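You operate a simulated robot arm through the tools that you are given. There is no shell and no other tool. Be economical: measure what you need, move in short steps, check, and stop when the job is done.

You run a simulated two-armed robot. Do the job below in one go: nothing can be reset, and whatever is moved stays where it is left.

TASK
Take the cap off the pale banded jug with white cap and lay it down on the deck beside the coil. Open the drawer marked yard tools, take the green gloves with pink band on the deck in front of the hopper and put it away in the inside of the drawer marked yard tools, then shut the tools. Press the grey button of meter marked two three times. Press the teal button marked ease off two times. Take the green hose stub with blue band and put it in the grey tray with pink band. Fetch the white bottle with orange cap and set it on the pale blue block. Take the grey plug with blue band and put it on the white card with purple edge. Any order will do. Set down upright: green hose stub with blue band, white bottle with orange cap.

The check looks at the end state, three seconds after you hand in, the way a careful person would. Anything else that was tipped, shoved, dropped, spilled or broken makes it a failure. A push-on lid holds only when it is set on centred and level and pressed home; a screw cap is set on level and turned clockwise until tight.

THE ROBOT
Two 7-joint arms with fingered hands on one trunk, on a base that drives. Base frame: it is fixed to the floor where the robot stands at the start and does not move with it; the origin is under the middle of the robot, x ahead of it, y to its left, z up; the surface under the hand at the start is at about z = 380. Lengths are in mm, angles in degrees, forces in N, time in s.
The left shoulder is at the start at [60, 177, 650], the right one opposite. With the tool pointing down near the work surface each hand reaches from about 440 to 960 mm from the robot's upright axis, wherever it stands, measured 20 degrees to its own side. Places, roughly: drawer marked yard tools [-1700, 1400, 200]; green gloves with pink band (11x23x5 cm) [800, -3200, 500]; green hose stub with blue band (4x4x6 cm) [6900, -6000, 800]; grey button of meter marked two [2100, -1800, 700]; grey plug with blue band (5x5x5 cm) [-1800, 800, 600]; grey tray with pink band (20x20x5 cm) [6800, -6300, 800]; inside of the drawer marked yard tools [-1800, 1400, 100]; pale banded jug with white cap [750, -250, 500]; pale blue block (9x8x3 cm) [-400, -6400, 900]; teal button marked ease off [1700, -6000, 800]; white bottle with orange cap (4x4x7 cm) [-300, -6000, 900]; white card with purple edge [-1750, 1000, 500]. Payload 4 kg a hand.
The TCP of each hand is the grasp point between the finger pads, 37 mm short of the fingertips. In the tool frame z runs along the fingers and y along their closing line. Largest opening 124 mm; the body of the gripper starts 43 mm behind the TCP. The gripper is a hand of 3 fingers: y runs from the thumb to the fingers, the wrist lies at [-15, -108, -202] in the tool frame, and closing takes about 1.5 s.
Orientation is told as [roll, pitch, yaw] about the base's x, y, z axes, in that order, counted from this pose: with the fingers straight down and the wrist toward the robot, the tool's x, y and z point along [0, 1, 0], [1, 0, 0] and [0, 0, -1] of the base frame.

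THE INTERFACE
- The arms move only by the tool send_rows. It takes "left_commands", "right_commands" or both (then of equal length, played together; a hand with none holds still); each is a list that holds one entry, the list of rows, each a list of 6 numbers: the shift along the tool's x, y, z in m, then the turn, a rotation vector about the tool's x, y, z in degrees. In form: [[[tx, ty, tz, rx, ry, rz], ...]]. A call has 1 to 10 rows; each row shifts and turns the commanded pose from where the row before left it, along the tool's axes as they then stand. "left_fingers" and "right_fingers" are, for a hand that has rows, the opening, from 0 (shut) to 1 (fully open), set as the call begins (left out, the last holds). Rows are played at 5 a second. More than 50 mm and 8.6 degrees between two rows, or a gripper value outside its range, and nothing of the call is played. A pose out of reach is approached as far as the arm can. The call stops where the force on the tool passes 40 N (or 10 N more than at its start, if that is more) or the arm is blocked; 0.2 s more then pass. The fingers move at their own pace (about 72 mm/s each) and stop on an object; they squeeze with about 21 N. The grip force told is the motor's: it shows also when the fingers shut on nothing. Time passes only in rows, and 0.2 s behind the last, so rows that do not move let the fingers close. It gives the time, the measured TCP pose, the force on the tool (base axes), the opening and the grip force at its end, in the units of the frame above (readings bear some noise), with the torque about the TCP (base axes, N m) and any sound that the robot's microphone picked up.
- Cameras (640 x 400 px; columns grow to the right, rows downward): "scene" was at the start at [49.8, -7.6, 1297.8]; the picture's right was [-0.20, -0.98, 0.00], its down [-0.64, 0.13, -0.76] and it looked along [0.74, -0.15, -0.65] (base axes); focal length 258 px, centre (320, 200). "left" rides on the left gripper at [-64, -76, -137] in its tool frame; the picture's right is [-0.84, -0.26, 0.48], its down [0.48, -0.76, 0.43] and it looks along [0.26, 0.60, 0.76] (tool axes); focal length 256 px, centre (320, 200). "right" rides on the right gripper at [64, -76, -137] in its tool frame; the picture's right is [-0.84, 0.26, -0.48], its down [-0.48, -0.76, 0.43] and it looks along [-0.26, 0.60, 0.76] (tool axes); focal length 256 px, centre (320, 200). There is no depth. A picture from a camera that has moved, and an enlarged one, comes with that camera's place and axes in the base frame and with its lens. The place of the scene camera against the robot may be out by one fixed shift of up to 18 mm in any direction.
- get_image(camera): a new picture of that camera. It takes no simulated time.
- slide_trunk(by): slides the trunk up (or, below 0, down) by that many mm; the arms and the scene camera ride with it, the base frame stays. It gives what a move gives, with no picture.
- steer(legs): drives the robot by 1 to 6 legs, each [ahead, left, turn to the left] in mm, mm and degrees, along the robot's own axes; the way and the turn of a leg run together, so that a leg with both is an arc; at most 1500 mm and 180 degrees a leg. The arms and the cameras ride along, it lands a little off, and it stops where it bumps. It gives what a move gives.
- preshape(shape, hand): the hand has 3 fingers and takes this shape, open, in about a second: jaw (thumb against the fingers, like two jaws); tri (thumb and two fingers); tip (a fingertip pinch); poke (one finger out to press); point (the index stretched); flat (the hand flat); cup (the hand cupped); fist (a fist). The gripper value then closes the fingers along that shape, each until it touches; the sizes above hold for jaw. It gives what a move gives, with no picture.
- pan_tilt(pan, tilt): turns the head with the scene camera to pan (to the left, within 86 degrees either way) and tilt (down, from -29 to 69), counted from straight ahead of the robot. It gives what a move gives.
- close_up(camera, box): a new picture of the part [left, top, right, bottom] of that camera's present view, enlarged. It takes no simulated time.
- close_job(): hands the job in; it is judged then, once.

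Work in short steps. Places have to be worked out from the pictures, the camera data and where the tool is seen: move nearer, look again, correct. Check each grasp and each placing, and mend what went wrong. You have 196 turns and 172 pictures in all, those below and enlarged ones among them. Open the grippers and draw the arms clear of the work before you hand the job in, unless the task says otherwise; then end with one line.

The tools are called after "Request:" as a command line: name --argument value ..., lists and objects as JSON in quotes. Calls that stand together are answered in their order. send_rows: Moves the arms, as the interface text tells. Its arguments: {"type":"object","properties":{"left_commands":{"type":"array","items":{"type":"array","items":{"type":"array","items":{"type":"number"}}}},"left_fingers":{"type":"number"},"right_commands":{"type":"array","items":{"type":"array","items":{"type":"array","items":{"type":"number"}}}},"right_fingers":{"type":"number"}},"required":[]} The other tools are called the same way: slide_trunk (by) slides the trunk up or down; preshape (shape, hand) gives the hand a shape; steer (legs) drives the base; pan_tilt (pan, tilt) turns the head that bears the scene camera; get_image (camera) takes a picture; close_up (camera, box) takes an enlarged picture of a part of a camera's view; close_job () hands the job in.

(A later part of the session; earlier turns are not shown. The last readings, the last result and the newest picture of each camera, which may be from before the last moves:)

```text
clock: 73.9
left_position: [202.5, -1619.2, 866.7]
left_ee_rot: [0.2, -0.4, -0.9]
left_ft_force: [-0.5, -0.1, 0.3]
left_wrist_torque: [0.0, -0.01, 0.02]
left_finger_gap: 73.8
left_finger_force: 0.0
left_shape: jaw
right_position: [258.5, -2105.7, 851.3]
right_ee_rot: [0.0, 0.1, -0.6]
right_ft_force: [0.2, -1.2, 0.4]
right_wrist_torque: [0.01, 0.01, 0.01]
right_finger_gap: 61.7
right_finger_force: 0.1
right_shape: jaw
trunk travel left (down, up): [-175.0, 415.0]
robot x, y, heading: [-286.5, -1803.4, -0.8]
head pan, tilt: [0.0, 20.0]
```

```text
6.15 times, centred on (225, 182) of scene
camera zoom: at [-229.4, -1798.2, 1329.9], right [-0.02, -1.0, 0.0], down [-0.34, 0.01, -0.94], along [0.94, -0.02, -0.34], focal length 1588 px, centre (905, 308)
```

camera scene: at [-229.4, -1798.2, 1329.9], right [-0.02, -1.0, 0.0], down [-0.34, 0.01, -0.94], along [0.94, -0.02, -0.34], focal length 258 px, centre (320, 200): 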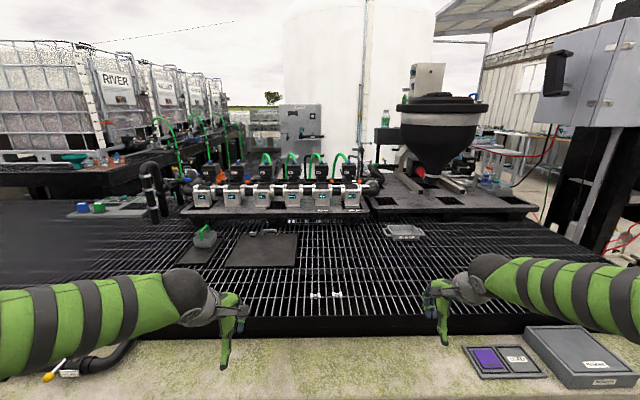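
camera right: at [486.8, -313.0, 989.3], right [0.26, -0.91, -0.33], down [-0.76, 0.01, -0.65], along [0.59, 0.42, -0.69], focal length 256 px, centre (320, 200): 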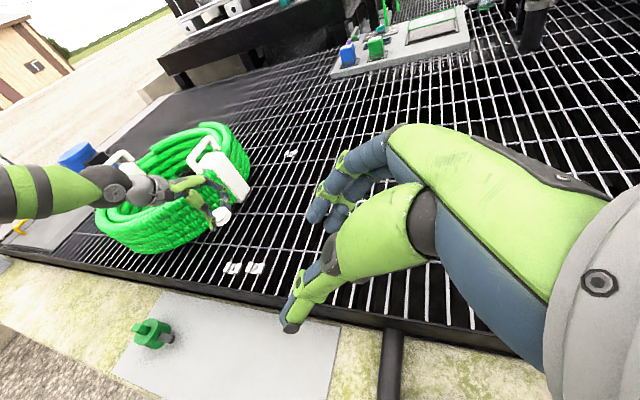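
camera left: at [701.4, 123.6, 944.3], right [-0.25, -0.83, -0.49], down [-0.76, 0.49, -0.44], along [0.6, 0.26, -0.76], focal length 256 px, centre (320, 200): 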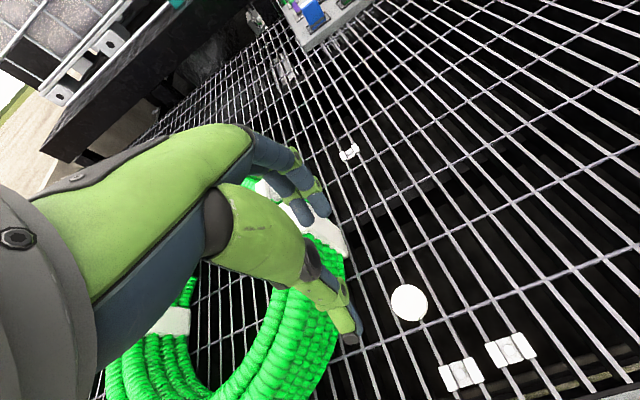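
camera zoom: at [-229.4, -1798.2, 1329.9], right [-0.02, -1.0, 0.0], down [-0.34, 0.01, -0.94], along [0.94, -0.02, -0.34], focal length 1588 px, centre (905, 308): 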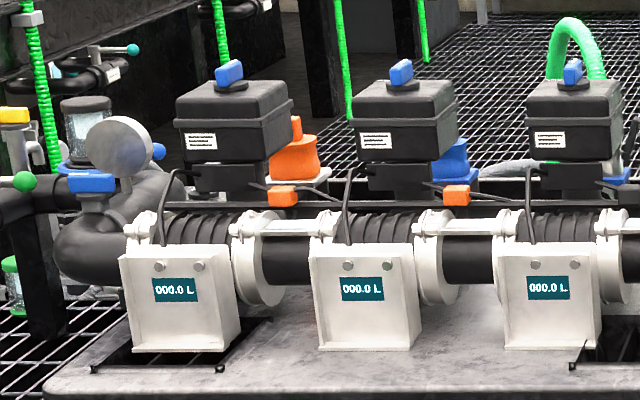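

Triangulation puts meter TWO at about (1553,-1853,714), too far over the deck from this corridor. I move along to the deck's end to look for access and to see the gloves.

Request:
steer --legs '[[0, -1500, 0], [0, -700, 0]]'

Request:
pan_tilt --pan 20 --tilt 15

Request:
get_image --camera "scene"

Request:
pan_tilt --pan -60 --tilt 15

Request:
get_image --camera "scene"

```text
clock: 84.7
left_position: [159.1, -3812.3, 866.8]
left_ee_rot: [0.2, -0.4, -1.4]
left_ft_force: [-0.1, -1.7, 0.1]
left_wrist_torque: [0.01, 0.0, -0.01]
left_finger_gap: 74.2
left_finger_force: 0.0
left_shape: jaw
right_position: [209.9, -4298.9, 850.8]
right_ee_rot: [0.0, 0.1, -0.9]
right_ft_force: [0.8, -0.5, 0.4]
right_wrist_torque: [0.0, 0.02, -0.01]
right_finger_gap: 61.6
right_finger_force: 0.1
right_shape: jaw
trunk travel left (down, up): [-175.0, 415.0]
robot x, y, heading: [-332.2, -3995.9, -1.5]
head pan, tilt: [0.0, 20.0]
```

```text
clock: 85.6
left_position: [159.8, -3812.4, 866.5]
left_ee_rot: [0.1, -0.4, -1.4]
left_ft_force: [-0.2, 0.0, 0.2]
left_wrist_torque: [-0.02, -0.01, 0.03]
left_finger_gap: 73.9
left_finger_force: 0.0
left_shape: jaw
right_position: [209.8, -4299.0, 851.5]
right_ee_rot: [0.1, 0.0, -0.9]
right_ft_force: [0.4, 0.6, 0.7]
right_wrist_torque: [0.01, 0.02, 0.01]
right_finger_gap: 61.8
right_finger_force: 0.1
right_shape: jaw
trunk travel left (down, up): [-175.0, 415.0]
robot x, y, heading: [-335.7, -3997.2, -1.5]
head pan, tilt: [20.0, 15.0]
```

```text
110 pictures are left
camera scene: at [-279.1, -3955.8, 1338.0], right [0.32, -0.95, 0.0], down [-0.25, -0.08, -0.97], along [0.92, 0.31, -0.26], focal length 258 px, centre (320, 200)
```

scene: 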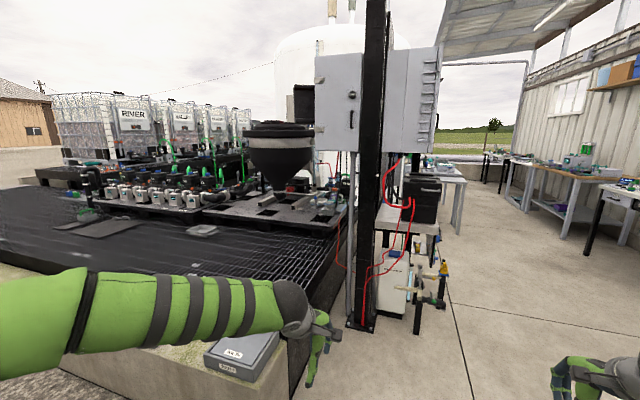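

```text
clock: 87.1
left_position: [159.7, -3811.2, 866.7]
left_ee_rot: [0.2, -0.4, -1.4]
left_ft_force: [0.5, -0.4, 0.0]
left_wrist_torque: [-0.01, -0.05, -0.02]
left_finger_gap: 74.2
left_finger_force: 0.0
left_shape: jaw
right_position: [209.9, -4298.9, 851.3]
right_ee_rot: [0.0, 0.0, -1.0]
right_ft_force: [0.6, 0.5, 0.5]
right_wrist_torque: [-0.06, -0.01, -0.01]
right_finger_gap: 61.8
right_finger_force: 0.0
right_shape: jaw
trunk travel left (down, up): [-175.0, 415.0]
robot x, y, heading: [-335.8, -3996.7, -1.7]
head pan, tilt: [-60.0, 15.0]
```

```text
109 pictures are left
camera scene: at [-323.0, -4067.5, 1338.0], right [-0.88, -0.48, 0.0], down [-0.12, 0.23, -0.97], along [0.46, -0.85, -0.26], focal length 258 px, centre (320, 200)
```

scene: 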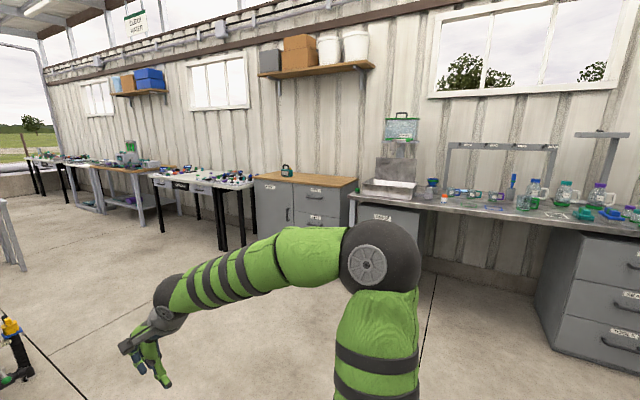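

The floor is open here. I go to the wall bench first (bottle and block at about (-300…-400, -6000…-6400)): raise the trunk, turn to face -y and approach.

Request:
slide_trunk --by 280

Request:
steer --legs '[[0, 0, -88.5], [900, 0, 0]]'

Request:
pan_tilt --pan 0 --tilt 35

Request:
get_image --camera "scene"

```text
clock: 89.9
left_position: [159.5, -3813.1, 1146.8]
left_ee_rot: [0.2, -0.4, -1.4]
left_ft_force: [0.5, 0.2, 1.1]
left_wrist_torque: [-0.01, -0.01, 0.04]
left_finger_gap: 74.0
left_finger_force: 0.0
left_shape: jaw
right_position: [210.2, -4299.0, 1130.9]
right_ee_rot: [0.0, 0.1, -0.9]
right_ft_force: [-0.4, 0.1, -0.4]
right_wrist_torque: [0.02, 0.02, 0.0]
right_finger_gap: 61.5
right_finger_force: 0.0
right_shape: jaw
trunk travel left (down, up): [-455.0, 135.0]
robot x, y, heading: [-333.1, -3994.5, -1.6]
head pan, tilt: [-60.0, 15.0]
```

```text
clock: 98.4
left_position: [-127.7, -5384.0, 1145.6]
left_ee_rot: [0.2, -0.4, -89.5]
left_ft_force: [0.2, -0.9, 0.5]
left_wrist_torque: [-0.01, 0.01, 0.01]
left_finger_gap: 74.3
left_finger_force: 0.0
left_shape: jaw
right_position: [-612.1, -5448.3, 1131.8]
right_ee_rot: [0.0, 0.0, -88.9]
right_ft_force: [0.9, -0.8, 0.4]
right_wrist_torque: [-0.01, -0.01, -0.02]
right_finger_gap: 61.7
right_finger_force: 0.1
right_shape: jaw
trunk travel left (down, up): [-455.0, 135.0]
robot x, y, heading: [-327.6, -4896.7, -89.7]
head pan, tilt: [-60.0, 15.0]
```

```text
clock: 99.7
left_position: [-127.3, -5382.4, 1145.8]
left_ee_rot: [0.2, -0.5, -89.5]
left_ft_force: [-0.3, 0.4, -0.4]
left_wrist_torque: [0.02, 0.03, 0.02]
left_finger_gap: 74.1
left_finger_force: 0.1
left_shape: jaw
right_position: [-612.9, -5450.6, 1131.2]
right_ee_rot: [0.0, 0.0, -89.0]
right_ft_force: [-0.5, -1.5, 0.8]
right_wrist_torque: [0.01, 0.0, 0.02]
right_finger_gap: 61.5
right_finger_force: 0.0
right_shape: jaw
trunk travel left (down, up): [-455.0, 135.0]
robot x, y, heading: [-331.1, -4893.7, -89.6]
head pan, tilt: [0.0, 35.0]
```

```text
108 pictures are left
camera scene: at [-330.1, -4943.9, 1586.1], right [-1.0, -0.01, 0.0], down [0.0, 0.57, -0.82], along [0.01, -0.82, -0.57], focal length 258 px, centre (320, 200)
```

scene: 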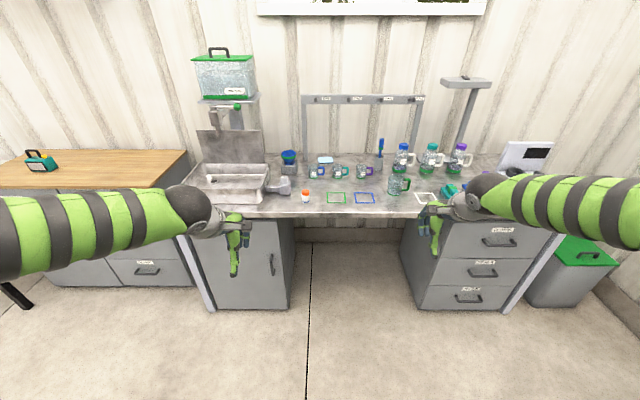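

Zoom on the bench.

Request:
close_up --camera "scene" --box '[250, 130, 410, 230]'

```text
4.00 times, centred on (330, 180) of scene
camera zoom: at [-330.1, -4943.9, 1586.1], right [-1.0, -0.01, 0.0], down [0.0, 0.57, -0.82], along [0.01, -0.82, -0.57], focal length 1032 px, centre (280, 280)
```

zoom: 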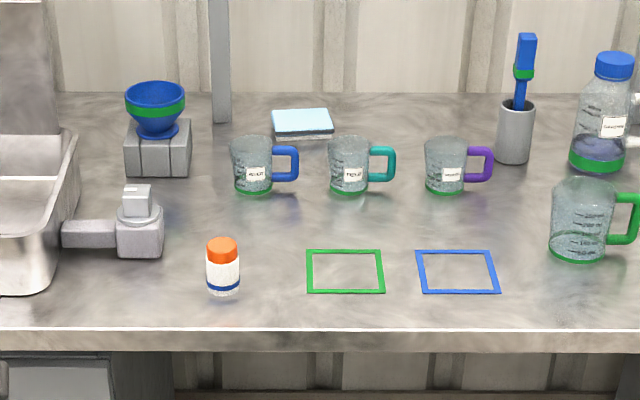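

Bottle at about (-246,-5990) on a bench at z≈840; block centre at about (-348,-6403), top ≈870. I move closer so the left hand reaches both.

Request:
steer --legs '[[600, -150, 0]]'

Request:
get_image --camera "left"

Request:
pan_tilt --pan 10 --tilt 45

Request:
get_image --camera "scene"

```text
clock: 103.2
left_position: [-275.0, -5984.0, 1146.3]
left_ee_rot: [0.2, -0.4, -89.5]
left_ft_force: [-0.3, 0.3, -0.3]
left_wrist_torque: [0.01, 0.01, -0.02]
left_finger_gap: 73.9
left_finger_force: 0.1
left_shape: jaw
right_position: [-759.1, -6051.0, 1130.7]
right_ee_rot: [-0.1, -0.1, -89.1]
right_ft_force: [0.1, -0.1, -0.6]
right_wrist_torque: [0.03, 0.02, -0.02]
right_finger_gap: 61.8
right_finger_force: 0.0
right_shape: jaw
trunk travel left (down, up): [-455.0, 135.0]
robot x, y, heading: [-470.4, -5496.1, -89.4]
head pan, tilt: [0.0, 35.0]
```

```text
106 pictures are left
camera left: at [-339.8, -5907.9, 1282.2], right [-0.84, 0.25, -0.49], down [0.48, 0.76, -0.44], along [0.26, -0.6, -0.76], focal length 256 px, centre (320, 200)
```

left: 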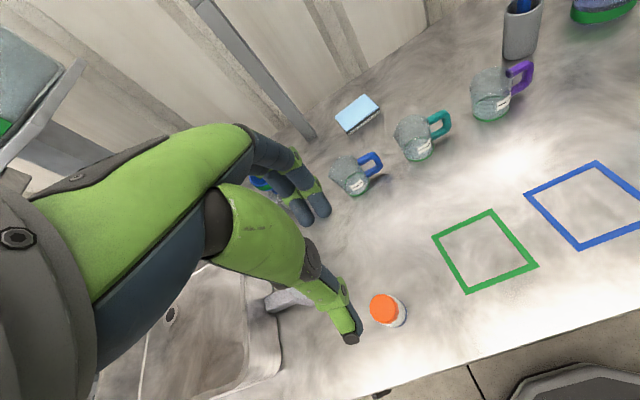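

```text
clock: 103.9
left_position: [-274.1, -5985.0, 1146.2]
left_ee_rot: [0.2, -0.3, -89.5]
left_ft_force: [-0.2, 0.3, 0.1]
left_wrist_torque: [0.0, 0.02, 0.0]
left_finger_gap: 74.2
left_finger_force: 0.0
left_shape: jaw
right_position: [-758.2, -6049.7, 1131.9]
right_ee_rot: [0.0, -0.1, -89.2]
right_ft_force: [0.2, -0.2, -1.1]
right_wrist_torque: [-0.01, 0.0, 0.01]
right_finger_gap: 61.8
right_finger_force: 0.1
right_shape: jaw
trunk travel left (down, up): [-455.0, 135.0]
robot x, y, heading: [-478.7, -5496.1, -89.5]
head pan, tilt: [10.0, 45.0]
```

```text
105 pictures are left
camera scene: at [-463.2, -5537.1, 1571.3], right [-0.98, -0.18, 0.0], down [-0.13, 0.7, -0.71], along [0.13, -0.7, -0.71], focal length 258 px, centre (320, 200)
```

scene: 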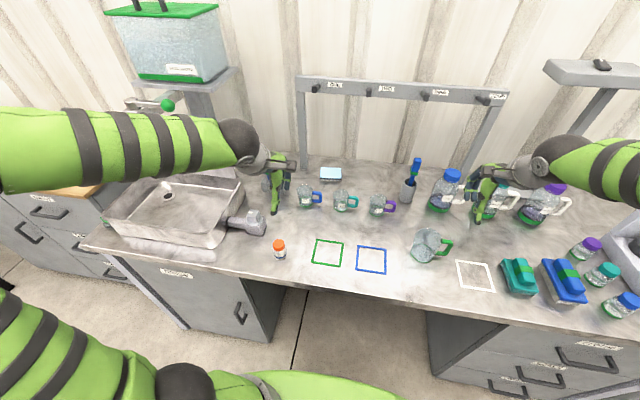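

Both cameras agree: bottle at (-254,-5981), block (-353,-6398). I lower over the bottle.

Request:
send_rows --left_commands '[[[0.02, -0.004, 0.03, 0, 0, 0], [0, 0, 0.045, 0, 0, 0], [0, 0, 0.045, 0, 0, 0], [0, 0, 0.045, 0, 0, 0], [0, 0, 0.025, 0, 0, 0]]]'

Request:
get_image --camera "left"

```text
clock: 105.1
left_position: [-254.8, -5980.6, 955.4]
left_ee_rot: [0.3, -0.3, -89.5]
left_ft_force: [-0.1, 0.1, -0.1]
left_wrist_torque: [-0.02, 0.02, 0.03]
left_finger_gap: 74.4
left_finger_force: 0.0
left_shape: jaw
right_position: [-759.6, -6050.7, 1130.7]
right_ee_rot: [0.0, 0.0, -89.0]
right_ft_force: [-1.2, -0.5, -0.4]
right_wrist_torque: [0.01, 0.0, -0.04]
right_finger_gap: 61.9
right_finger_force: 0.1
right_shape: jaw
trunk travel left (down, up): [-455.0, 135.0]
robot x, y, heading: [-477.1, -5498.6, -89.5]
head pan, tilt: [10.0, 45.0]
```

```text
104 pictures are left
camera left: at [-319.0, -5904.6, 1091.3], right [-0.84, 0.25, -0.49], down [0.48, 0.76, -0.44], along [0.26, -0.6, -0.76], focal length 256 px, centre (320, 200)
```

left: 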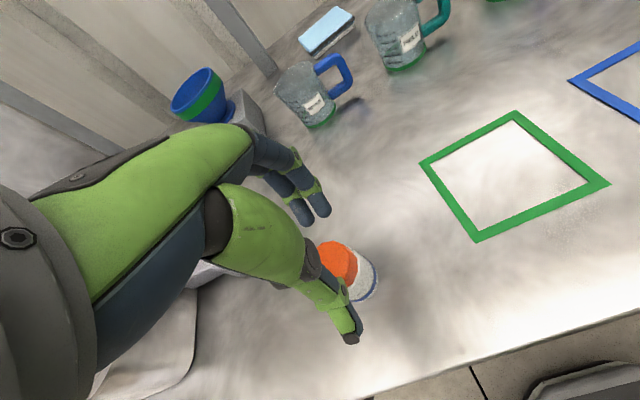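

Aligned. Descend to z ≈ 888 and close.

Request:
send_rows --left_commands '[[[0, 0.002, 0.035, 0, 0, 0], [0, 0.001, 0.03, 0, 0, 0]]]'

Request:
send_rows --left_commands '[[[0, 0, 0, 0, 0, 0], [0, 0, 0, 0, 0, 0], [0, 0, 0, 0, 0, 0], [0, 0, 0, 0, 0, 0], [0, 0, 0, 0, 0, 0]]]' --left_fingers 0.0

Request:
get_image --camera "left"

```text
clock: 105.7
left_position: [-255.2, -5986.0, 895.6]
left_ee_rot: [0.3, -1.2, -89.5]
left_ft_force: [1.8, -0.8, 36.5]
left_wrist_torque: [-0.32, 0.05, 0.07]
left_finger_gap: 74.9
left_finger_force: 0.1
left_shape: jaw
right_position: [-759.8, -6050.8, 1134.6]
right_ee_rot: [0.0, -0.1, -89.1]
right_ft_force: [0.4, 0.8, -0.3]
right_wrist_torque: [0.01, -0.01, -0.02]
right_finger_gap: 61.9
right_finger_force: 0.1
right_shape: jaw
trunk travel left (down, up): [-455.0, 135.0]
robot x, y, heading: [-473.3, -5496.6, -89.7]
head pan, tilt: [10.0, 45.0]
```

```text
clock: 106.1
left_position: [-255.2, -5985.3, 895.7]
left_ee_rot: [0.2, -1.1, -89.6]
left_ft_force: [-0.1, 15.7, 32.8]
left_wrist_torque: [1.88, 0.03, 0.06]
left_finger_gap: 55.8
left_finger_force: 21.2
left_shape: jaw
right_position: [-760.1, -6048.0, 1134.0]
right_ee_rot: [0.1, -0.2, -89.0]
right_ft_force: [0.0, 0.0, 0.0]
right_wrist_torque: [-0.02, -0.01, -0.03]
right_finger_gap: 61.7
right_finger_force: 0.1
right_shape: jaw
trunk travel left (down, up): [-455.0, 135.0]
robot x, y, heading: [-474.8, -5495.0, -89.3]
head pan, tilt: [10.0, 45.0]
stopped in row 1 (left hand): the force on the tool passed its limit at 49 N (the readings are from after the stop); the commanded pose is now the measured one
```

```text
103 pictures are left
camera left: at [-320.3, -5906.3, 1031.0], right [-0.84, 0.24, -0.49], down [0.48, 0.75, -0.45], along [0.26, -0.61, -0.75], focal length 256 px, centre (320, 200)
```

left: 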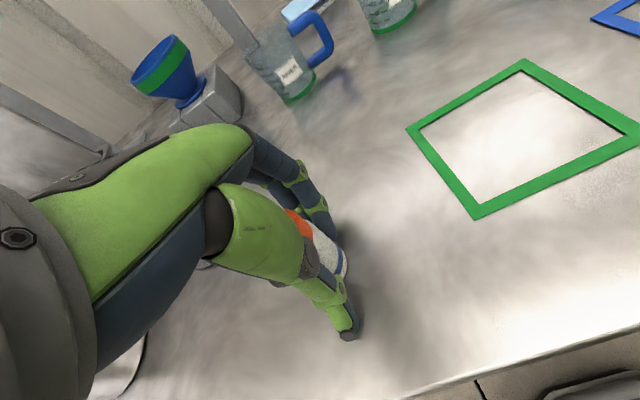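

The fingertips are on the bench (bench z≈857). I lift 6 mm while the fingers keep closing.

Request:
send_rows --left_commands '[[[0, 0, -0.006, 0, 0, 0], [0, 0, 0, 0, 0, 0], [0, 0, 0, 0, 0, 0], [0, 0, 0, 0, 0, 0], [0, 0, 0, 0, 0, 0]]]' --left_fingers 0.0

Request:
get_image --camera "left"

Request:
close_up --camera "scene" --box '[200, 140, 360, 290]'

```text
clock: 107.3
left_position: [-254.6, -5986.6, 899.9]
left_ee_rot: [0.3, -1.0, -89.5]
left_ft_force: [0.4, 4.3, 5.2]
left_wrist_torque: [0.32, 0.0, -0.02]
left_finger_gap: 42.6
left_finger_force: 20.6
left_shape: jaw
right_position: [-759.2, -6050.3, 1131.8]
right_ee_rot: [0.0, 0.1, -89.1]
right_ft_force: [-0.1, -0.2, -0.7]
right_wrist_torque: [0.04, -0.04, 0.01]
right_finger_gap: 61.9
right_finger_force: 0.1
right_shape: jaw
trunk travel left (down, up): [-455.0, 135.0]
robot x, y, heading: [-473.1, -5498.6, -89.8]
head pan, tilt: [10.0, 45.0]
```

```text
102 pictures are left
camera left: at [-319.4, -5909.1, 1035.2], right [-0.84, 0.24, -0.49], down [0.48, 0.76, -0.45], along [0.26, -0.61, -0.75], focal length 256 px, centre (320, 200)
```

left: 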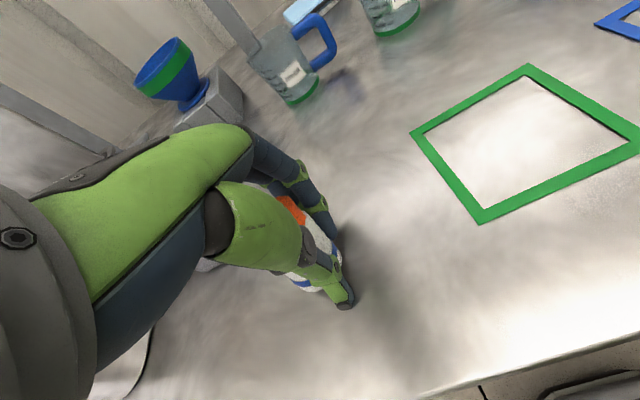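

```text
2.67 times, centred on (280, 215) of scene
camera zoom: at [-463.2, -5536.4, 1571.2], right [-0.98, -0.18, 0.0], down [-0.13, 0.7, -0.71], along [0.13, -0.7, -0.71], focal length 688 px, centre (427, 160)
```

zoom: 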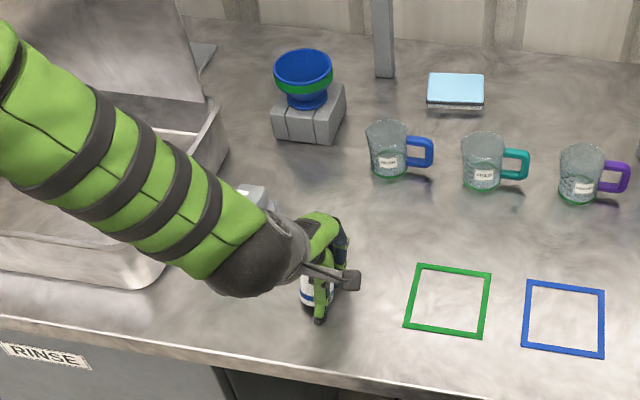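

Gripped (42.6 mm). I lift 100 mm and look at how the bottle sits.

Request:
send_rows --left_commands '[[[0, 0, -0.03, 0, 0, 0], [0, 0, -0.04, 0, 0, 0], [0, 0, -0.03, 0, 0, 0]]]'

Request:
close_up --camera "scene" --box '[220, 130, 380, 260]'

Request:
close_up --camera "left" --box '[220, 100, 420, 340]'

```text
clock: 108.1
left_position: [-255.5, -5984.8, 1000.1]
left_ee_rot: [0.4, -1.0, -89.6]
left_ft_force: [0.1, -0.3, -0.5]
left_wrist_torque: [0.01, 0.02, 0.0]
left_finger_gap: 41.8
left_finger_force: 21.0
left_shape: jaw
right_position: [-759.4, -6050.6, 1132.3]
right_ee_rot: [0.0, -0.1, -89.1]
right_ft_force: [0.0, -0.2, 0.8]
right_wrist_torque: [-0.01, -0.01, -0.03]
right_finger_gap: 61.9
right_finger_force: 0.0
right_shape: jaw
trunk travel left (down, up): [-455.0, 135.0]
robot x, y, heading: [-473.5, -5497.6, -89.4]
head pan, tilt: [10.0, 45.0]
```

```text
3.08 times, centred on (300, 195) of scene
camera zoom: at [-463.2, -5536.5, 1571.2], right [-0.98, -0.18, 0.0], down [-0.13, 0.7, -0.71], along [0.13, -0.7, -0.71], focal length 794 px, centre (382, 215)
```

zoom: 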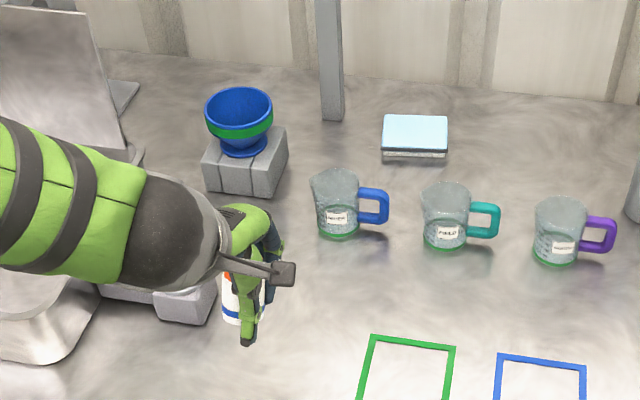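

```text
1.67 times, centred on (320, 220) of left
camera zoom: at [-319.7, -5906.8, 1135.9], right [-0.84, 0.24, -0.49], down [0.48, 0.76, -0.45], along [0.26, -0.61, -0.75], focal length 427 px, centre (320, 167)
```

zoom: 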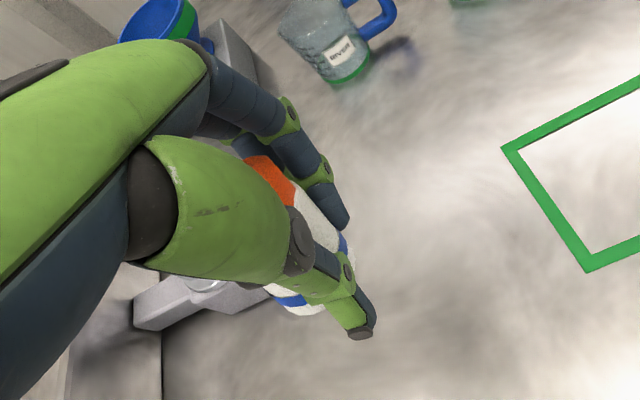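

The bottle hangs upright. I carry it over to the block at z ≈ 1000, staying beneath the hook bar.

Request:
send_rows --left_commands '[[[-0.02, 0.043, 0, 0, 0, 0], [-0.02, 0.043, 0, 0, 0, 0], [-0.02, 0.043, 0, 0, 0, 0], [-0.02, 0.043, 0, 0, 0, 0], [-0.018, 0.043, 0, 0, 0, 0], [0, 0.043, 0, 0, 0, 0], [0, 0.043, 0, 0, 0, 0], [0, 0.04, 0, 0, 0, 0]]]'

Request:
get_image --camera "left"

Request:
close_up --camera "scene" --box '[240, 60, 420, 220]'

```text
clock: 109.9
left_position: [-349.5, -6327.0, 1004.4]
left_ee_rot: [0.3, -0.9, -89.6]
left_ft_force: [-0.6, -1.1, -0.8]
left_wrist_torque: [0.01, 0.05, 0.0]
left_finger_gap: 41.3
left_finger_force: 21.1
left_shape: jaw
right_position: [-761.2, -6051.8, 1133.0]
right_ee_rot: [0.0, 0.1, -89.0]
right_ft_force: [0.4, -0.3, -0.1]
right_wrist_torque: [0.01, 0.01, -0.01]
right_finger_gap: 62.0
right_finger_force: 0.1
right_shape: jaw
trunk travel left (down, up): [-455.0, 135.0]
robot x, y, heading: [-475.7, -5497.8, -89.7]
head pan, tilt: [10.0, 45.0]
```

```text
98 pictures are left
camera left: at [-414.9, -6249.3, 1139.2], right [-0.84, 0.24, -0.49], down [0.48, 0.76, -0.44], along [0.26, -0.61, -0.75], focal length 256 px, centre (320, 200)
```

left: 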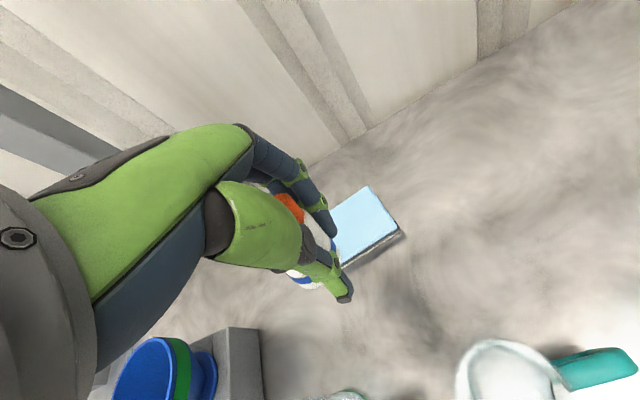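

```text
2.50 times, centred on (330, 140) of scene
camera zoom: at [-463.3, -5537.9, 1571.2], right [-0.98, -0.18, 0.0], down [-0.13, 0.7, -0.71], along [0.13, -0.69, -0.71], focal length 645 px, centre (295, 350)
```

zoom: 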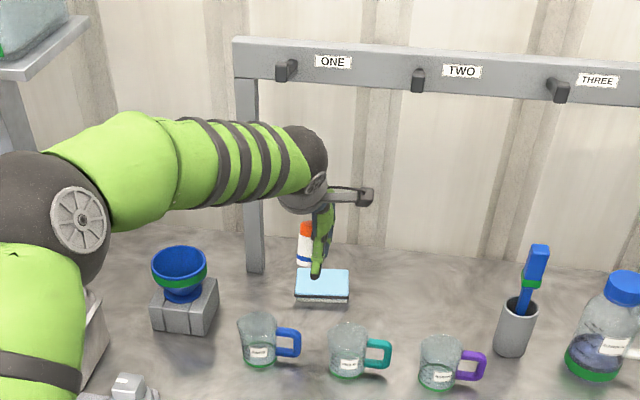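

Block centre at about (-356,-6389). I move over it, then lower until contact near z 930.

Request:
send_rows --left_commands '[[[-0.005, 0.03, 0, 0, 0, 0], [-0.005, 0.031, 0.01, 0, 0, 0], [0, 0, 0.03, 0, 0, 0]]]'

Request:
get_image --camera "left"

Request:
close_up --camera "scene" --box '[280, 120, 380, 200]'

```text
clock: 110.7
left_position: [-359.4, -6388.9, 966.3]
left_ee_rot: [0.3, -0.9, -89.5]
left_ft_force: [0.7, 0.3, -0.4]
left_wrist_torque: [0.02, 0.0, -0.02]
left_finger_gap: 41.5
left_finger_force: 20.9
left_shape: jaw
right_position: [-759.5, -6051.3, 1133.4]
right_ee_rot: [0.1, 0.1, -88.9]
right_ft_force: [0.1, -0.3, -0.3]
right_wrist_torque: [0.05, 0.0, -0.01]
right_finger_gap: 62.1
right_finger_force: 0.1
right_shape: jaw
trunk travel left (down, up): [-455.0, 135.0]
robot x, y, heading: [-473.9, -5491.4, -89.4]
head pan, tilt: [10.0, 45.0]
```

```text
96 pictures are left
camera left: at [-423.4, -6311.1, 1101.4], right [-0.84, 0.24, -0.49], down [0.48, 0.76, -0.44], along [0.26, -0.61, -0.75], focal length 256 px, centre (320, 200)
```

left: 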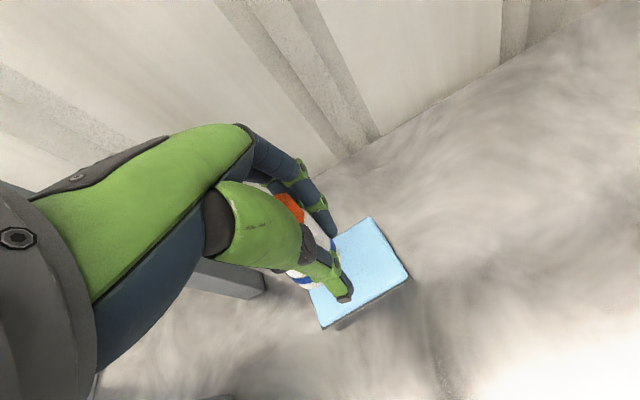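

```text
5.00 times, centred on (330, 160) of scene
camera zoom: at [-463.1, -5537.2, 1571.3], right [-0.98, -0.18, 0.0], down [-0.13, 0.7, -0.71], along [0.13, -0.7, -0.71], focal length 1290 px, centre (270, 400)
```

zoom: 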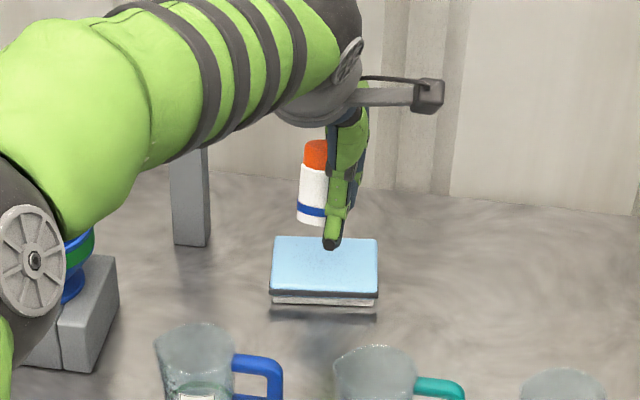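

Bottle sits about 15 mm off the finger centre in +x. I correct, then lower.

Request:
send_rows --left_commands '[[[-0.008, 0.006, 0.01, 0, 0, 0], [0, 0, 0.015, 0, 0, 0], [0, 0, 0.004, 0, 0, 0]]]'

Request:
send_rows --left_commands '[[[0, 0, 0.002, 0, 0, 0], [0, 0, 0.002, 0, 0, 0]]]'

Request:
close_up --camera "scene" --box '[280, 120, 380, 200]'

```text
clock: 111.5
left_position: [-365.9, -6395.1, 937.2]
left_ee_rot: [0.4, -1.0, -89.5]
left_ft_force: [0.4, -0.2, -0.9]
left_wrist_torque: [0.02, 0.03, 0.01]
left_finger_gap: 41.2
left_finger_force: 21.3
left_shape: jaw
right_position: [-759.5, -6049.9, 1132.2]
right_ee_rot: [-0.1, 0.1, -89.1]
right_ft_force: [0.4, -0.4, 0.4]
right_wrist_torque: [-0.01, 0.03, -0.03]
right_finger_gap: 62.2
right_finger_force: 0.0
right_shape: jaw
trunk travel left (down, up): [-455.0, 135.0]
robot x, y, heading: [-476.4, -5496.4, -89.5]
head pan, tilt: [10.0, 45.0]
```

```text
clock: 112.1
left_position: [-366.3, -6396.3, 932.2]
left_ee_rot: [0.3, -0.9, -89.4]
left_ft_force: [0.3, -0.5, 0.1]
left_wrist_torque: [0.02, -0.01, 0.01]
left_finger_gap: 41.3
left_finger_force: 21.1
left_shape: jaw
right_position: [-758.9, -6050.7, 1132.1]
right_ee_rot: [0.0, 0.0, -89.0]
right_ft_force: [0.5, 0.2, 0.2]
right_wrist_torque: [0.03, 0.03, 0.01]
right_finger_gap: 61.7
right_finger_force: 0.2
right_shape: jaw
trunk travel left (down, up): [-455.0, 135.0]
robot x, y, heading: [-471.6, -5495.6, -89.9]
head pan, tilt: [10.0, 45.0]
```

```text
5.00 times, centred on (330, 160) of scene
camera zoom: at [-463.2, -5537.2, 1571.2], right [-0.98, -0.18, 0.0], down [-0.13, 0.7, -0.71], along [0.13, -0.7, -0.71], focal length 1290 px, centre (270, 400)
```

zoom: 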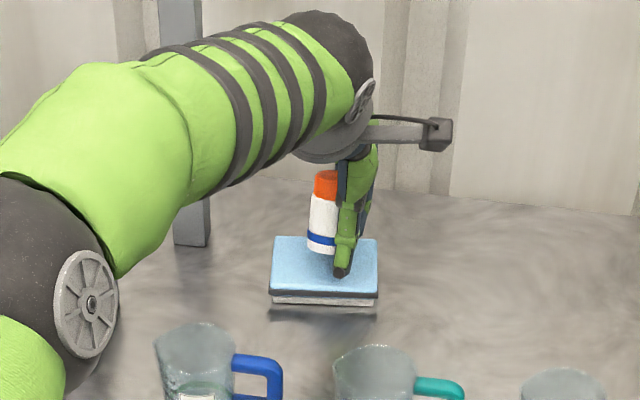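

No contact yet; continue in 2 mm steps.

Request:
send_rows --left_commands '[[[0, 0, 0.002, 0, 0, 0], [0, 0, 0.002, 0, 0, 0], [0, 0, 0.002, 0, 0, 0]]]'

Request:
send_rows --left_commands '[[[0, 0, 0.002, 0, 0, 0], [0, 0, 0.002, 0, 0, 0]]]'

Request:
close_up --camera "scene" --box '[280, 120, 380, 200]'

```text
clock: 112.9
left_position: [-366.5, -6395.2, 925.9]
left_ee_rot: [0.2, -1.0, -89.5]
left_ft_force: [-0.7, 1.2, -0.8]
left_wrist_torque: [0.0, 0.02, -0.03]
left_finger_gap: 41.1
left_finger_force: 20.8
left_shape: jaw
right_position: [-760.2, -6050.9, 1131.2]
right_ee_rot: [-0.1, -0.1, -89.1]
right_ft_force: [0.7, -0.3, 0.3]
right_wrist_torque: [-0.03, 0.0, 0.02]
right_finger_gap: 61.8
right_finger_force: 0.0
right_shape: jaw
trunk travel left (down, up): [-455.0, 135.0]
robot x, y, heading: [-473.0, -5497.9, -89.6]
head pan, tilt: [10.0, 45.0]
```

```text
clock: 113.5
left_position: [-366.4, -6395.7, 923.4]
left_ee_rot: [0.4, -1.0, -89.5]
left_ft_force: [-0.2, 0.4, 0.9]
left_wrist_torque: [0.07, 0.0, 0.0]
left_finger_gap: 40.9
left_finger_force: 20.9
left_shape: jaw
right_position: [-759.2, -6049.0, 1132.5]
right_ee_rot: [0.0, 0.1, -89.1]
right_ft_force: [0.5, -0.1, -0.1]
right_wrist_torque: [0.03, 0.02, 0.0]
right_finger_gap: 62.1
right_finger_force: 0.0
right_shape: jaw
trunk travel left (down, up): [-455.0, 135.0]
robot x, y, heading: [-473.5, -5495.8, -89.7]
head pan, tilt: [10.0, 45.0]
```

```text
5.00 times, centred on (330, 160) of scene
camera zoom: at [-463.2, -5536.9, 1571.3], right [-0.98, -0.18, 0.0], down [-0.13, 0.7, -0.71], along [0.13, -0.7, -0.71], focal length 1290 px, centre (270, 400)
```

zoom: 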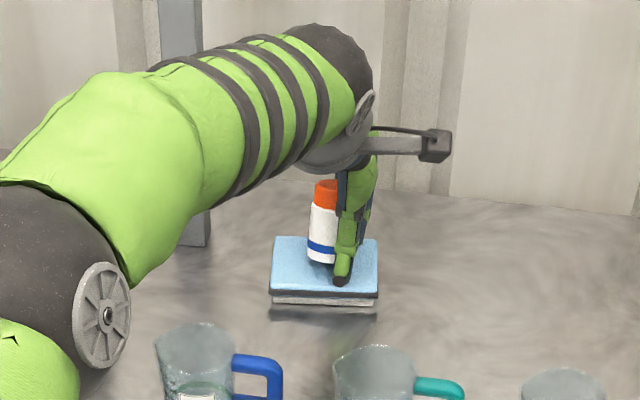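

Nearly on. Two more 1.5 mm steps to contact, then release.

Request:
send_rows --left_commands '[[[0, 0, 0.0015, 0, 0, 0], [0, 0, 0.0015, 0, 0, 0]]]'

Request:
close_up --camera "scene" --box '[280, 120, 380, 200]'

```text
clock: 114.1
left_position: [-367.8, -6395.8, 921.1]
left_ee_rot: [0.2, -1.0, -89.6]
left_ft_force: [-0.4, -0.1, 8.7]
left_wrist_torque: [0.18, 0.02, 0.01]
left_finger_gap: 41.0
left_finger_force: 20.6
left_shape: jaw
right_position: [-760.2, -6049.7, 1132.8]
right_ee_rot: [0.1, 0.0, -89.1]
right_ft_force: [0.5, -0.2, -0.8]
right_wrist_torque: [0.02, -0.01, 0.01]
right_finger_gap: 61.9
right_finger_force: 0.1
right_shape: jaw
trunk travel left (down, up): [-455.0, 135.0]
robot x, y, heading: [-475.6, -5492.3, -89.5]
head pan, tilt: [10.0, 45.0]
```

```text
5.00 times, centred on (330, 160) of scene
camera zoom: at [-463.2, -5536.2, 1571.4], right [-0.98, -0.18, 0.0], down [-0.13, 0.7, -0.71], along [0.13, -0.7, -0.71], focal length 1290 px, centre (270, 400)
```

zoom: 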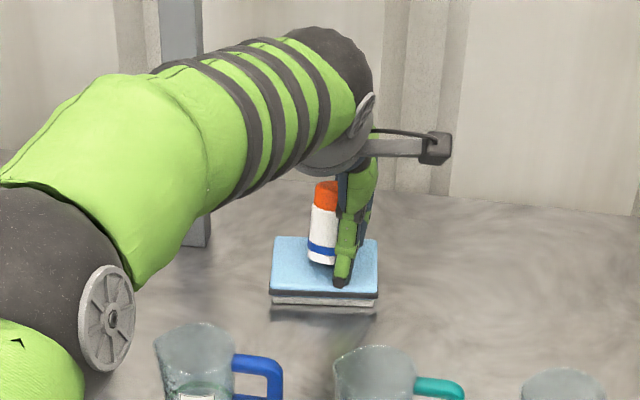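

Contact (8.7 N). Release to 65 mm and check.

Request:
send_rows --left_commands '[[[0, 0, 0, 0, 0, 0], [0, 0, 0, 0, 0, 0], [0, 0, 0, 0, 0, 0]]]' --left_fingers 0.55

Request:
send_rows --left_commands '[[[0, 0, -0.02, 0, 0, 0], [0, 0, -0.03, 0, 0, 0], [0, -0.035, -0.02, 0, 0, 0], [0, -0.045, 0, 0, 0, 0], [0, -0.045, 0, 0, 0, 0], [0, -0.045, 0, 0, 0, 0], [0, -0.03, -0.04, 0, 0, 0], [0, -0.03, -0.04, 0, 0, 0], [0, -0.03, -0.04, 0, 0, 0]]]'

Request:
close_up --camera "scene" --box '[240, 100, 400, 210]'

```text
clock: 114.9
left_position: [-367.4, -6395.9, 918.6]
left_ee_rot: [0.4, -0.9, -89.5]
left_ft_force: [0.6, -0.7, 3.1]
left_wrist_torque: [0.11, 0.0, 0.02]
left_finger_gap: 67.2
left_finger_force: 0.2
left_shape: jaw
right_position: [-759.1, -6050.8, 1132.3]
right_ee_rot: [0.0, 0.0, -89.1]
right_ft_force: [-0.6, 0.6, -0.4]
right_wrist_torque: [-0.01, -0.01, -0.01]
right_finger_gap: 61.8
right_finger_force: 0.1
right_shape: jaw
trunk travel left (down, up): [-455.0, 135.0]
robot x, y, heading: [-477.9, -5498.1, -89.9]
head pan, tilt: [10.0, 45.0]
```

```text
clock: 116.9
left_position: [-370.7, -6130.4, 1105.2]
left_ee_rot: [0.3, -0.9, -89.5]
left_ft_force: [0.1, -1.1, 0.8]
left_wrist_torque: [-0.04, 0.01, 0.0]
left_finger_gap: 67.7
left_finger_force: 0.2
left_shape: jaw
right_position: [-759.6, -6049.6, 1132.4]
right_ee_rot: [0.0, -0.1, -89.2]
right_ft_force: [-0.4, 0.3, 0.0]
right_wrist_torque: [0.01, 0.02, 0.01]
right_finger_gap: 61.7
right_finger_force: 0.1
right_shape: jaw
trunk travel left (down, up): [-455.0, 135.0]
robot x, y, heading: [-476.1, -5500.3, -89.7]
head pan, tilt: [10.0, 45.0]
```

```text
3.64 times, centred on (320, 155) of scene
camera zoom: at [-462.8, -5535.9, 1571.2], right [-0.98, -0.18, 0.0], down [-0.13, 0.7, -0.71], along [0.13, -0.7, -0.71], focal length 938 px, centre (320, 364)
```

zoom: 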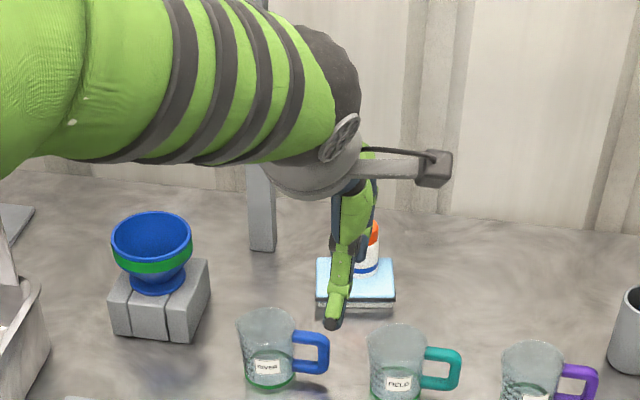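

The bottle stands on the block. I back off and drive along to the teal button (about (1700,-6000,800)).

Request:
send_rows --left_commands '[[[0.04, -0.03, 0, 0, 0, 0], [0.04, -0.03, 0, 0, 0, 0], [0.02, -0.04, 0, 0, 0, 0], [0, -0.04, 0, 0, 0, 0]]]'

Request:
get_image --camera "scene"

Request:
steer --legs '[[-400, 0, 0], [0, 1500, 0], [0, 500, 0]]'

Request:
pan_tilt --pan 10 --tilt 35

Request:
get_image --camera "scene"

```text
clock: 117.9
left_position: [-271.0, -5990.4, 1103.3]
left_ee_rot: [0.2, -1.0, -89.4]
left_ft_force: [-0.1, -0.7, 0.2]
left_wrist_torque: [0.01, 0.0, -0.02]
left_finger_gap: 68.1
left_finger_force: 0.1
left_shape: jaw
right_position: [-759.4, -6049.7, 1132.5]
right_ee_rot: [-0.1, 0.0, -89.1]
right_ft_force: [-0.3, 0.8, 0.2]
right_wrist_torque: [-0.02, -0.01, -0.01]
right_finger_gap: 61.9
right_finger_force: 0.1
right_shape: jaw
trunk travel left (down, up): [-455.0, 135.0]
robot x, y, heading: [-474.4, -5500.2, -89.7]
head pan, tilt: [10.0, 45.0]
```

```text
90 pictures are left
camera scene: at [-462.8, -5536.3, 1571.3], right [-0.98, -0.18, 0.0], down [-0.13, 0.7, -0.71], along [0.13, -0.7, -0.71], focal length 258 px, centre (320, 200)
```

scene: 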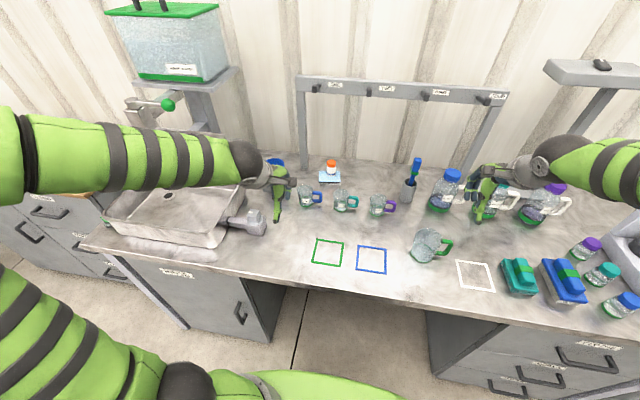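

```text
clock: 130.1
left_position: [1751.8, -5575.1, 1102.9]
left_ee_rot: [0.2, -1.0, -89.5]
left_ft_force: [0.6, -0.5, -1.0]
left_wrist_torque: [0.02, 0.03, 0.0]
left_finger_gap: 67.9
left_finger_force: 0.0
left_shape: jaw
right_position: [1262.1, -5635.1, 1132.7]
right_ee_rot: [0.0, 0.0, -89.0]
right_ft_force: [0.8, -0.4, -0.1]
right_wrist_torque: [0.01, 0.01, 0.06]
right_finger_gap: 61.9
right_finger_force: 0.1
right_shape: jaw
trunk travel left (down, up): [-455.0, 135.0]
robot x, y, heading: [1547.8, -5080.8, -89.5]
head pan, tilt: [10.0, 45.0]
```

```text
clock: 130.8
left_position: [1749.9, -5574.9, 1104.2]
left_ee_rot: [0.3, -1.0, -89.5]
left_ft_force: [0.5, 0.0, 0.1]
left_wrist_torque: [0.0, 0.01, -0.02]
left_finger_gap: 68.2
left_finger_force: 0.1
left_shape: jaw
right_position: [1262.4, -5634.4, 1132.3]
right_ee_rot: [0.0, -0.1, -89.0]
right_ft_force: [-0.5, -0.3, 0.8]
right_wrist_torque: [0.01, 0.02, -0.03]
right_finger_gap: 61.7
right_finger_force: 0.1
right_shape: jaw
trunk travel left (down, up): [-455.0, 135.0]
robot x, y, heading: [1545.2, -5076.9, -89.5]
head pan, tilt: [10.0, 35.0]
```

```text
89 pictures are left
camera scene: at [1559.7, -5126.7, 1586.0], right [-0.98, -0.18, 0.0], down [-0.1, 0.56, -0.82], along [0.15, -0.81, -0.57], focal length 258 px, centre (320, 200)
```

scene: 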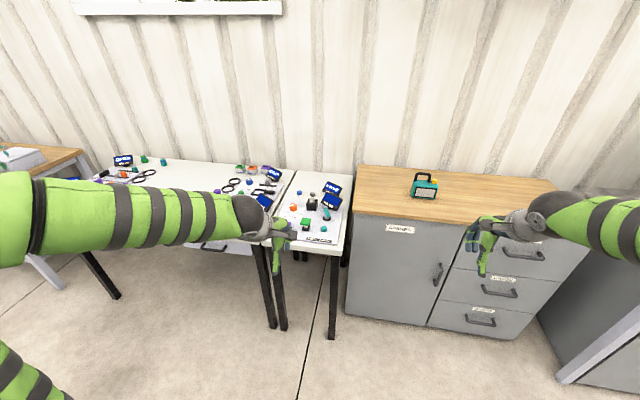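

Zoom on the two tables for the teal button marked ease off.

Request:
close_up --camera "scene" --box '[260, 160, 370, 250]'

Request:
close_up --camera "scene" --box '[80, 140, 290, 250]'

```text
4.44 times, centred on (315, 205) of scene
camera zoom: at [1559.7, -5126.7, 1586.0], right [-0.98, -0.18, 0.0], down [-0.1, 0.56, -0.82], along [0.15, -0.81, -0.57], focal length 1147 px, centre (342, 178)
```

zoom: 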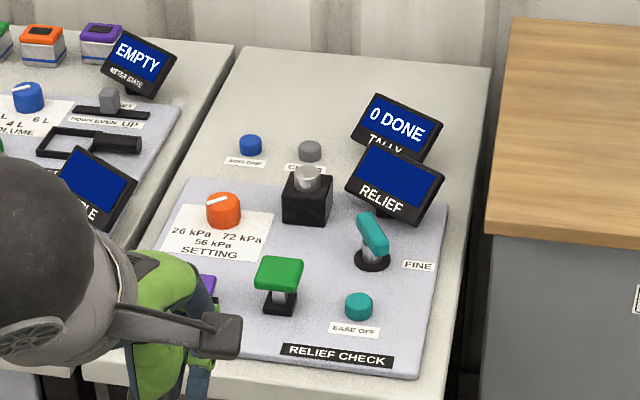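

```text
3.05 times, centred on (185, 195) of scene
camera zoom: at [1559.7, -5126.7, 1586.0], right [-0.98, -0.18, 0.0], down [-0.1, 0.56, -0.82], along [0.15, -0.81, -0.57], focal length 786 px, centre (731, 215)
```

zoom: 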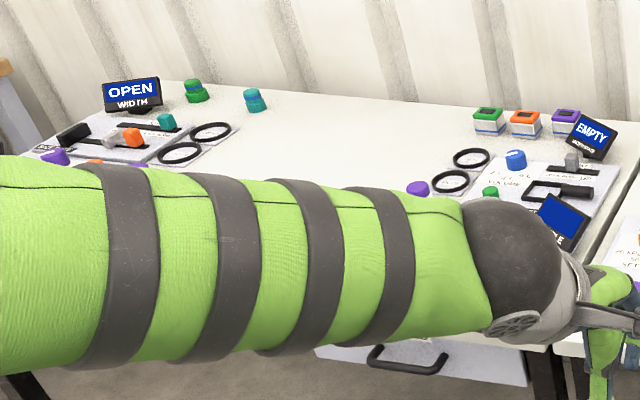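

The EASE OFF button is at about (1709,-6024,800). I drive 220 closer, shape the left hand to poke, and look.

Request:
steer --legs '[[200, 0, 0]]'

Request:
preshape --hand "left" --shape "poke"

Request:
get_image --camera "left"

Request:
get_image --camera "right"

```text
clock: 132.4
left_position: [1751.0, -5777.0, 1103.0]
left_ee_rot: [0.3, -0.9, -89.5]
left_ft_force: [-0.1, -0.1, 0.1]
left_wrist_torque: [0.02, -0.01, 0.0]
left_finger_gap: 68.2
left_finger_force: 0.0
left_shape: jaw
right_position: [1264.9, -5836.0, 1131.3]
right_ee_rot: [0.0, 0.0, -88.9]
right_ft_force: [0.1, -0.4, 0.3]
right_wrist_torque: [0.03, 0.03, 0.02]
right_finger_gap: 61.8
right_finger_force: 0.1
right_shape: jaw
trunk travel left (down, up): [-455.0, 135.0]
robot x, y, heading: [1549.5, -5282.1, -89.7]
head pan, tilt: [10.0, 35.0]
```

```text
clock: 133.3
left_position: [1751.8, -5775.6, 1103.4]
left_ee_rot: [0.3, -1.0, -89.6]
left_ft_force: [0.0, -0.2, -0.1]
left_wrist_torque: [0.01, 0.0, 0.02]
left_finger_gap: 0.0
left_finger_force: 0.1
left_shape: poke
right_position: [1263.2, -5834.3, 1132.6]
right_ee_rot: [0.0, 0.0, -89.0]
right_ft_force: [-0.1, -0.1, -0.4]
right_wrist_torque: [-0.01, 0.02, -0.04]
right_finger_gap: 61.7
right_finger_force: 0.0
right_shape: jaw
trunk travel left (down, up): [-455.0, 135.0]
robot x, y, heading: [1550.4, -5279.9, -89.4]
head pan, tilt: [10.0, 35.0]
```

```text
86 pictures are left
camera left: at [1686.9, -5697.5, 1238.6], right [-0.84, 0.24, -0.49], down [0.48, 0.76, -0.45], along [0.26, -0.61, -0.75], focal length 256 px, centre (320, 200)
```

left: 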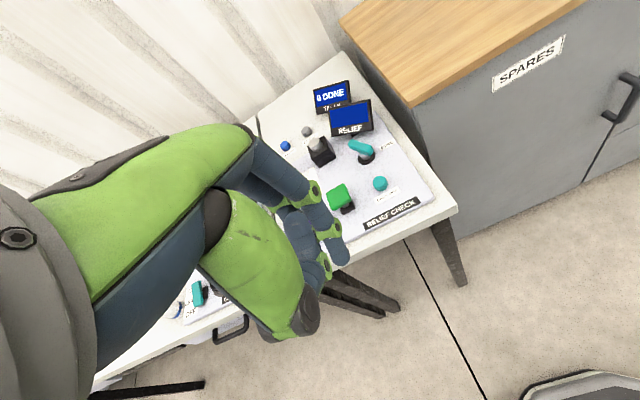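

```text
85 pictures are left
camera right: at [1326.5, -5757.9, 1268.7], right [-0.83, -0.27, 0.48], down [-0.5, 0.75, -0.43], along [-0.24, -0.6, -0.76], focal length 256 px, centre (320, 200)
```

right: 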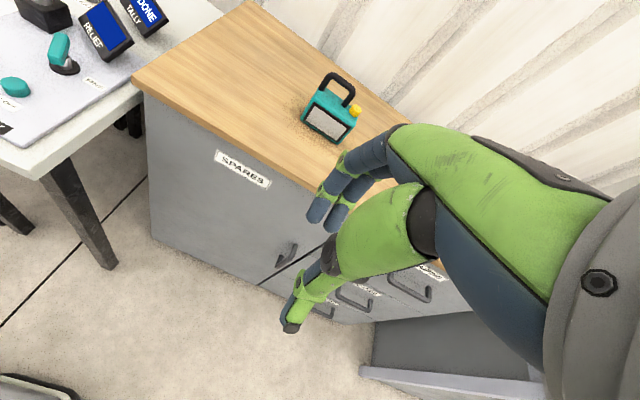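

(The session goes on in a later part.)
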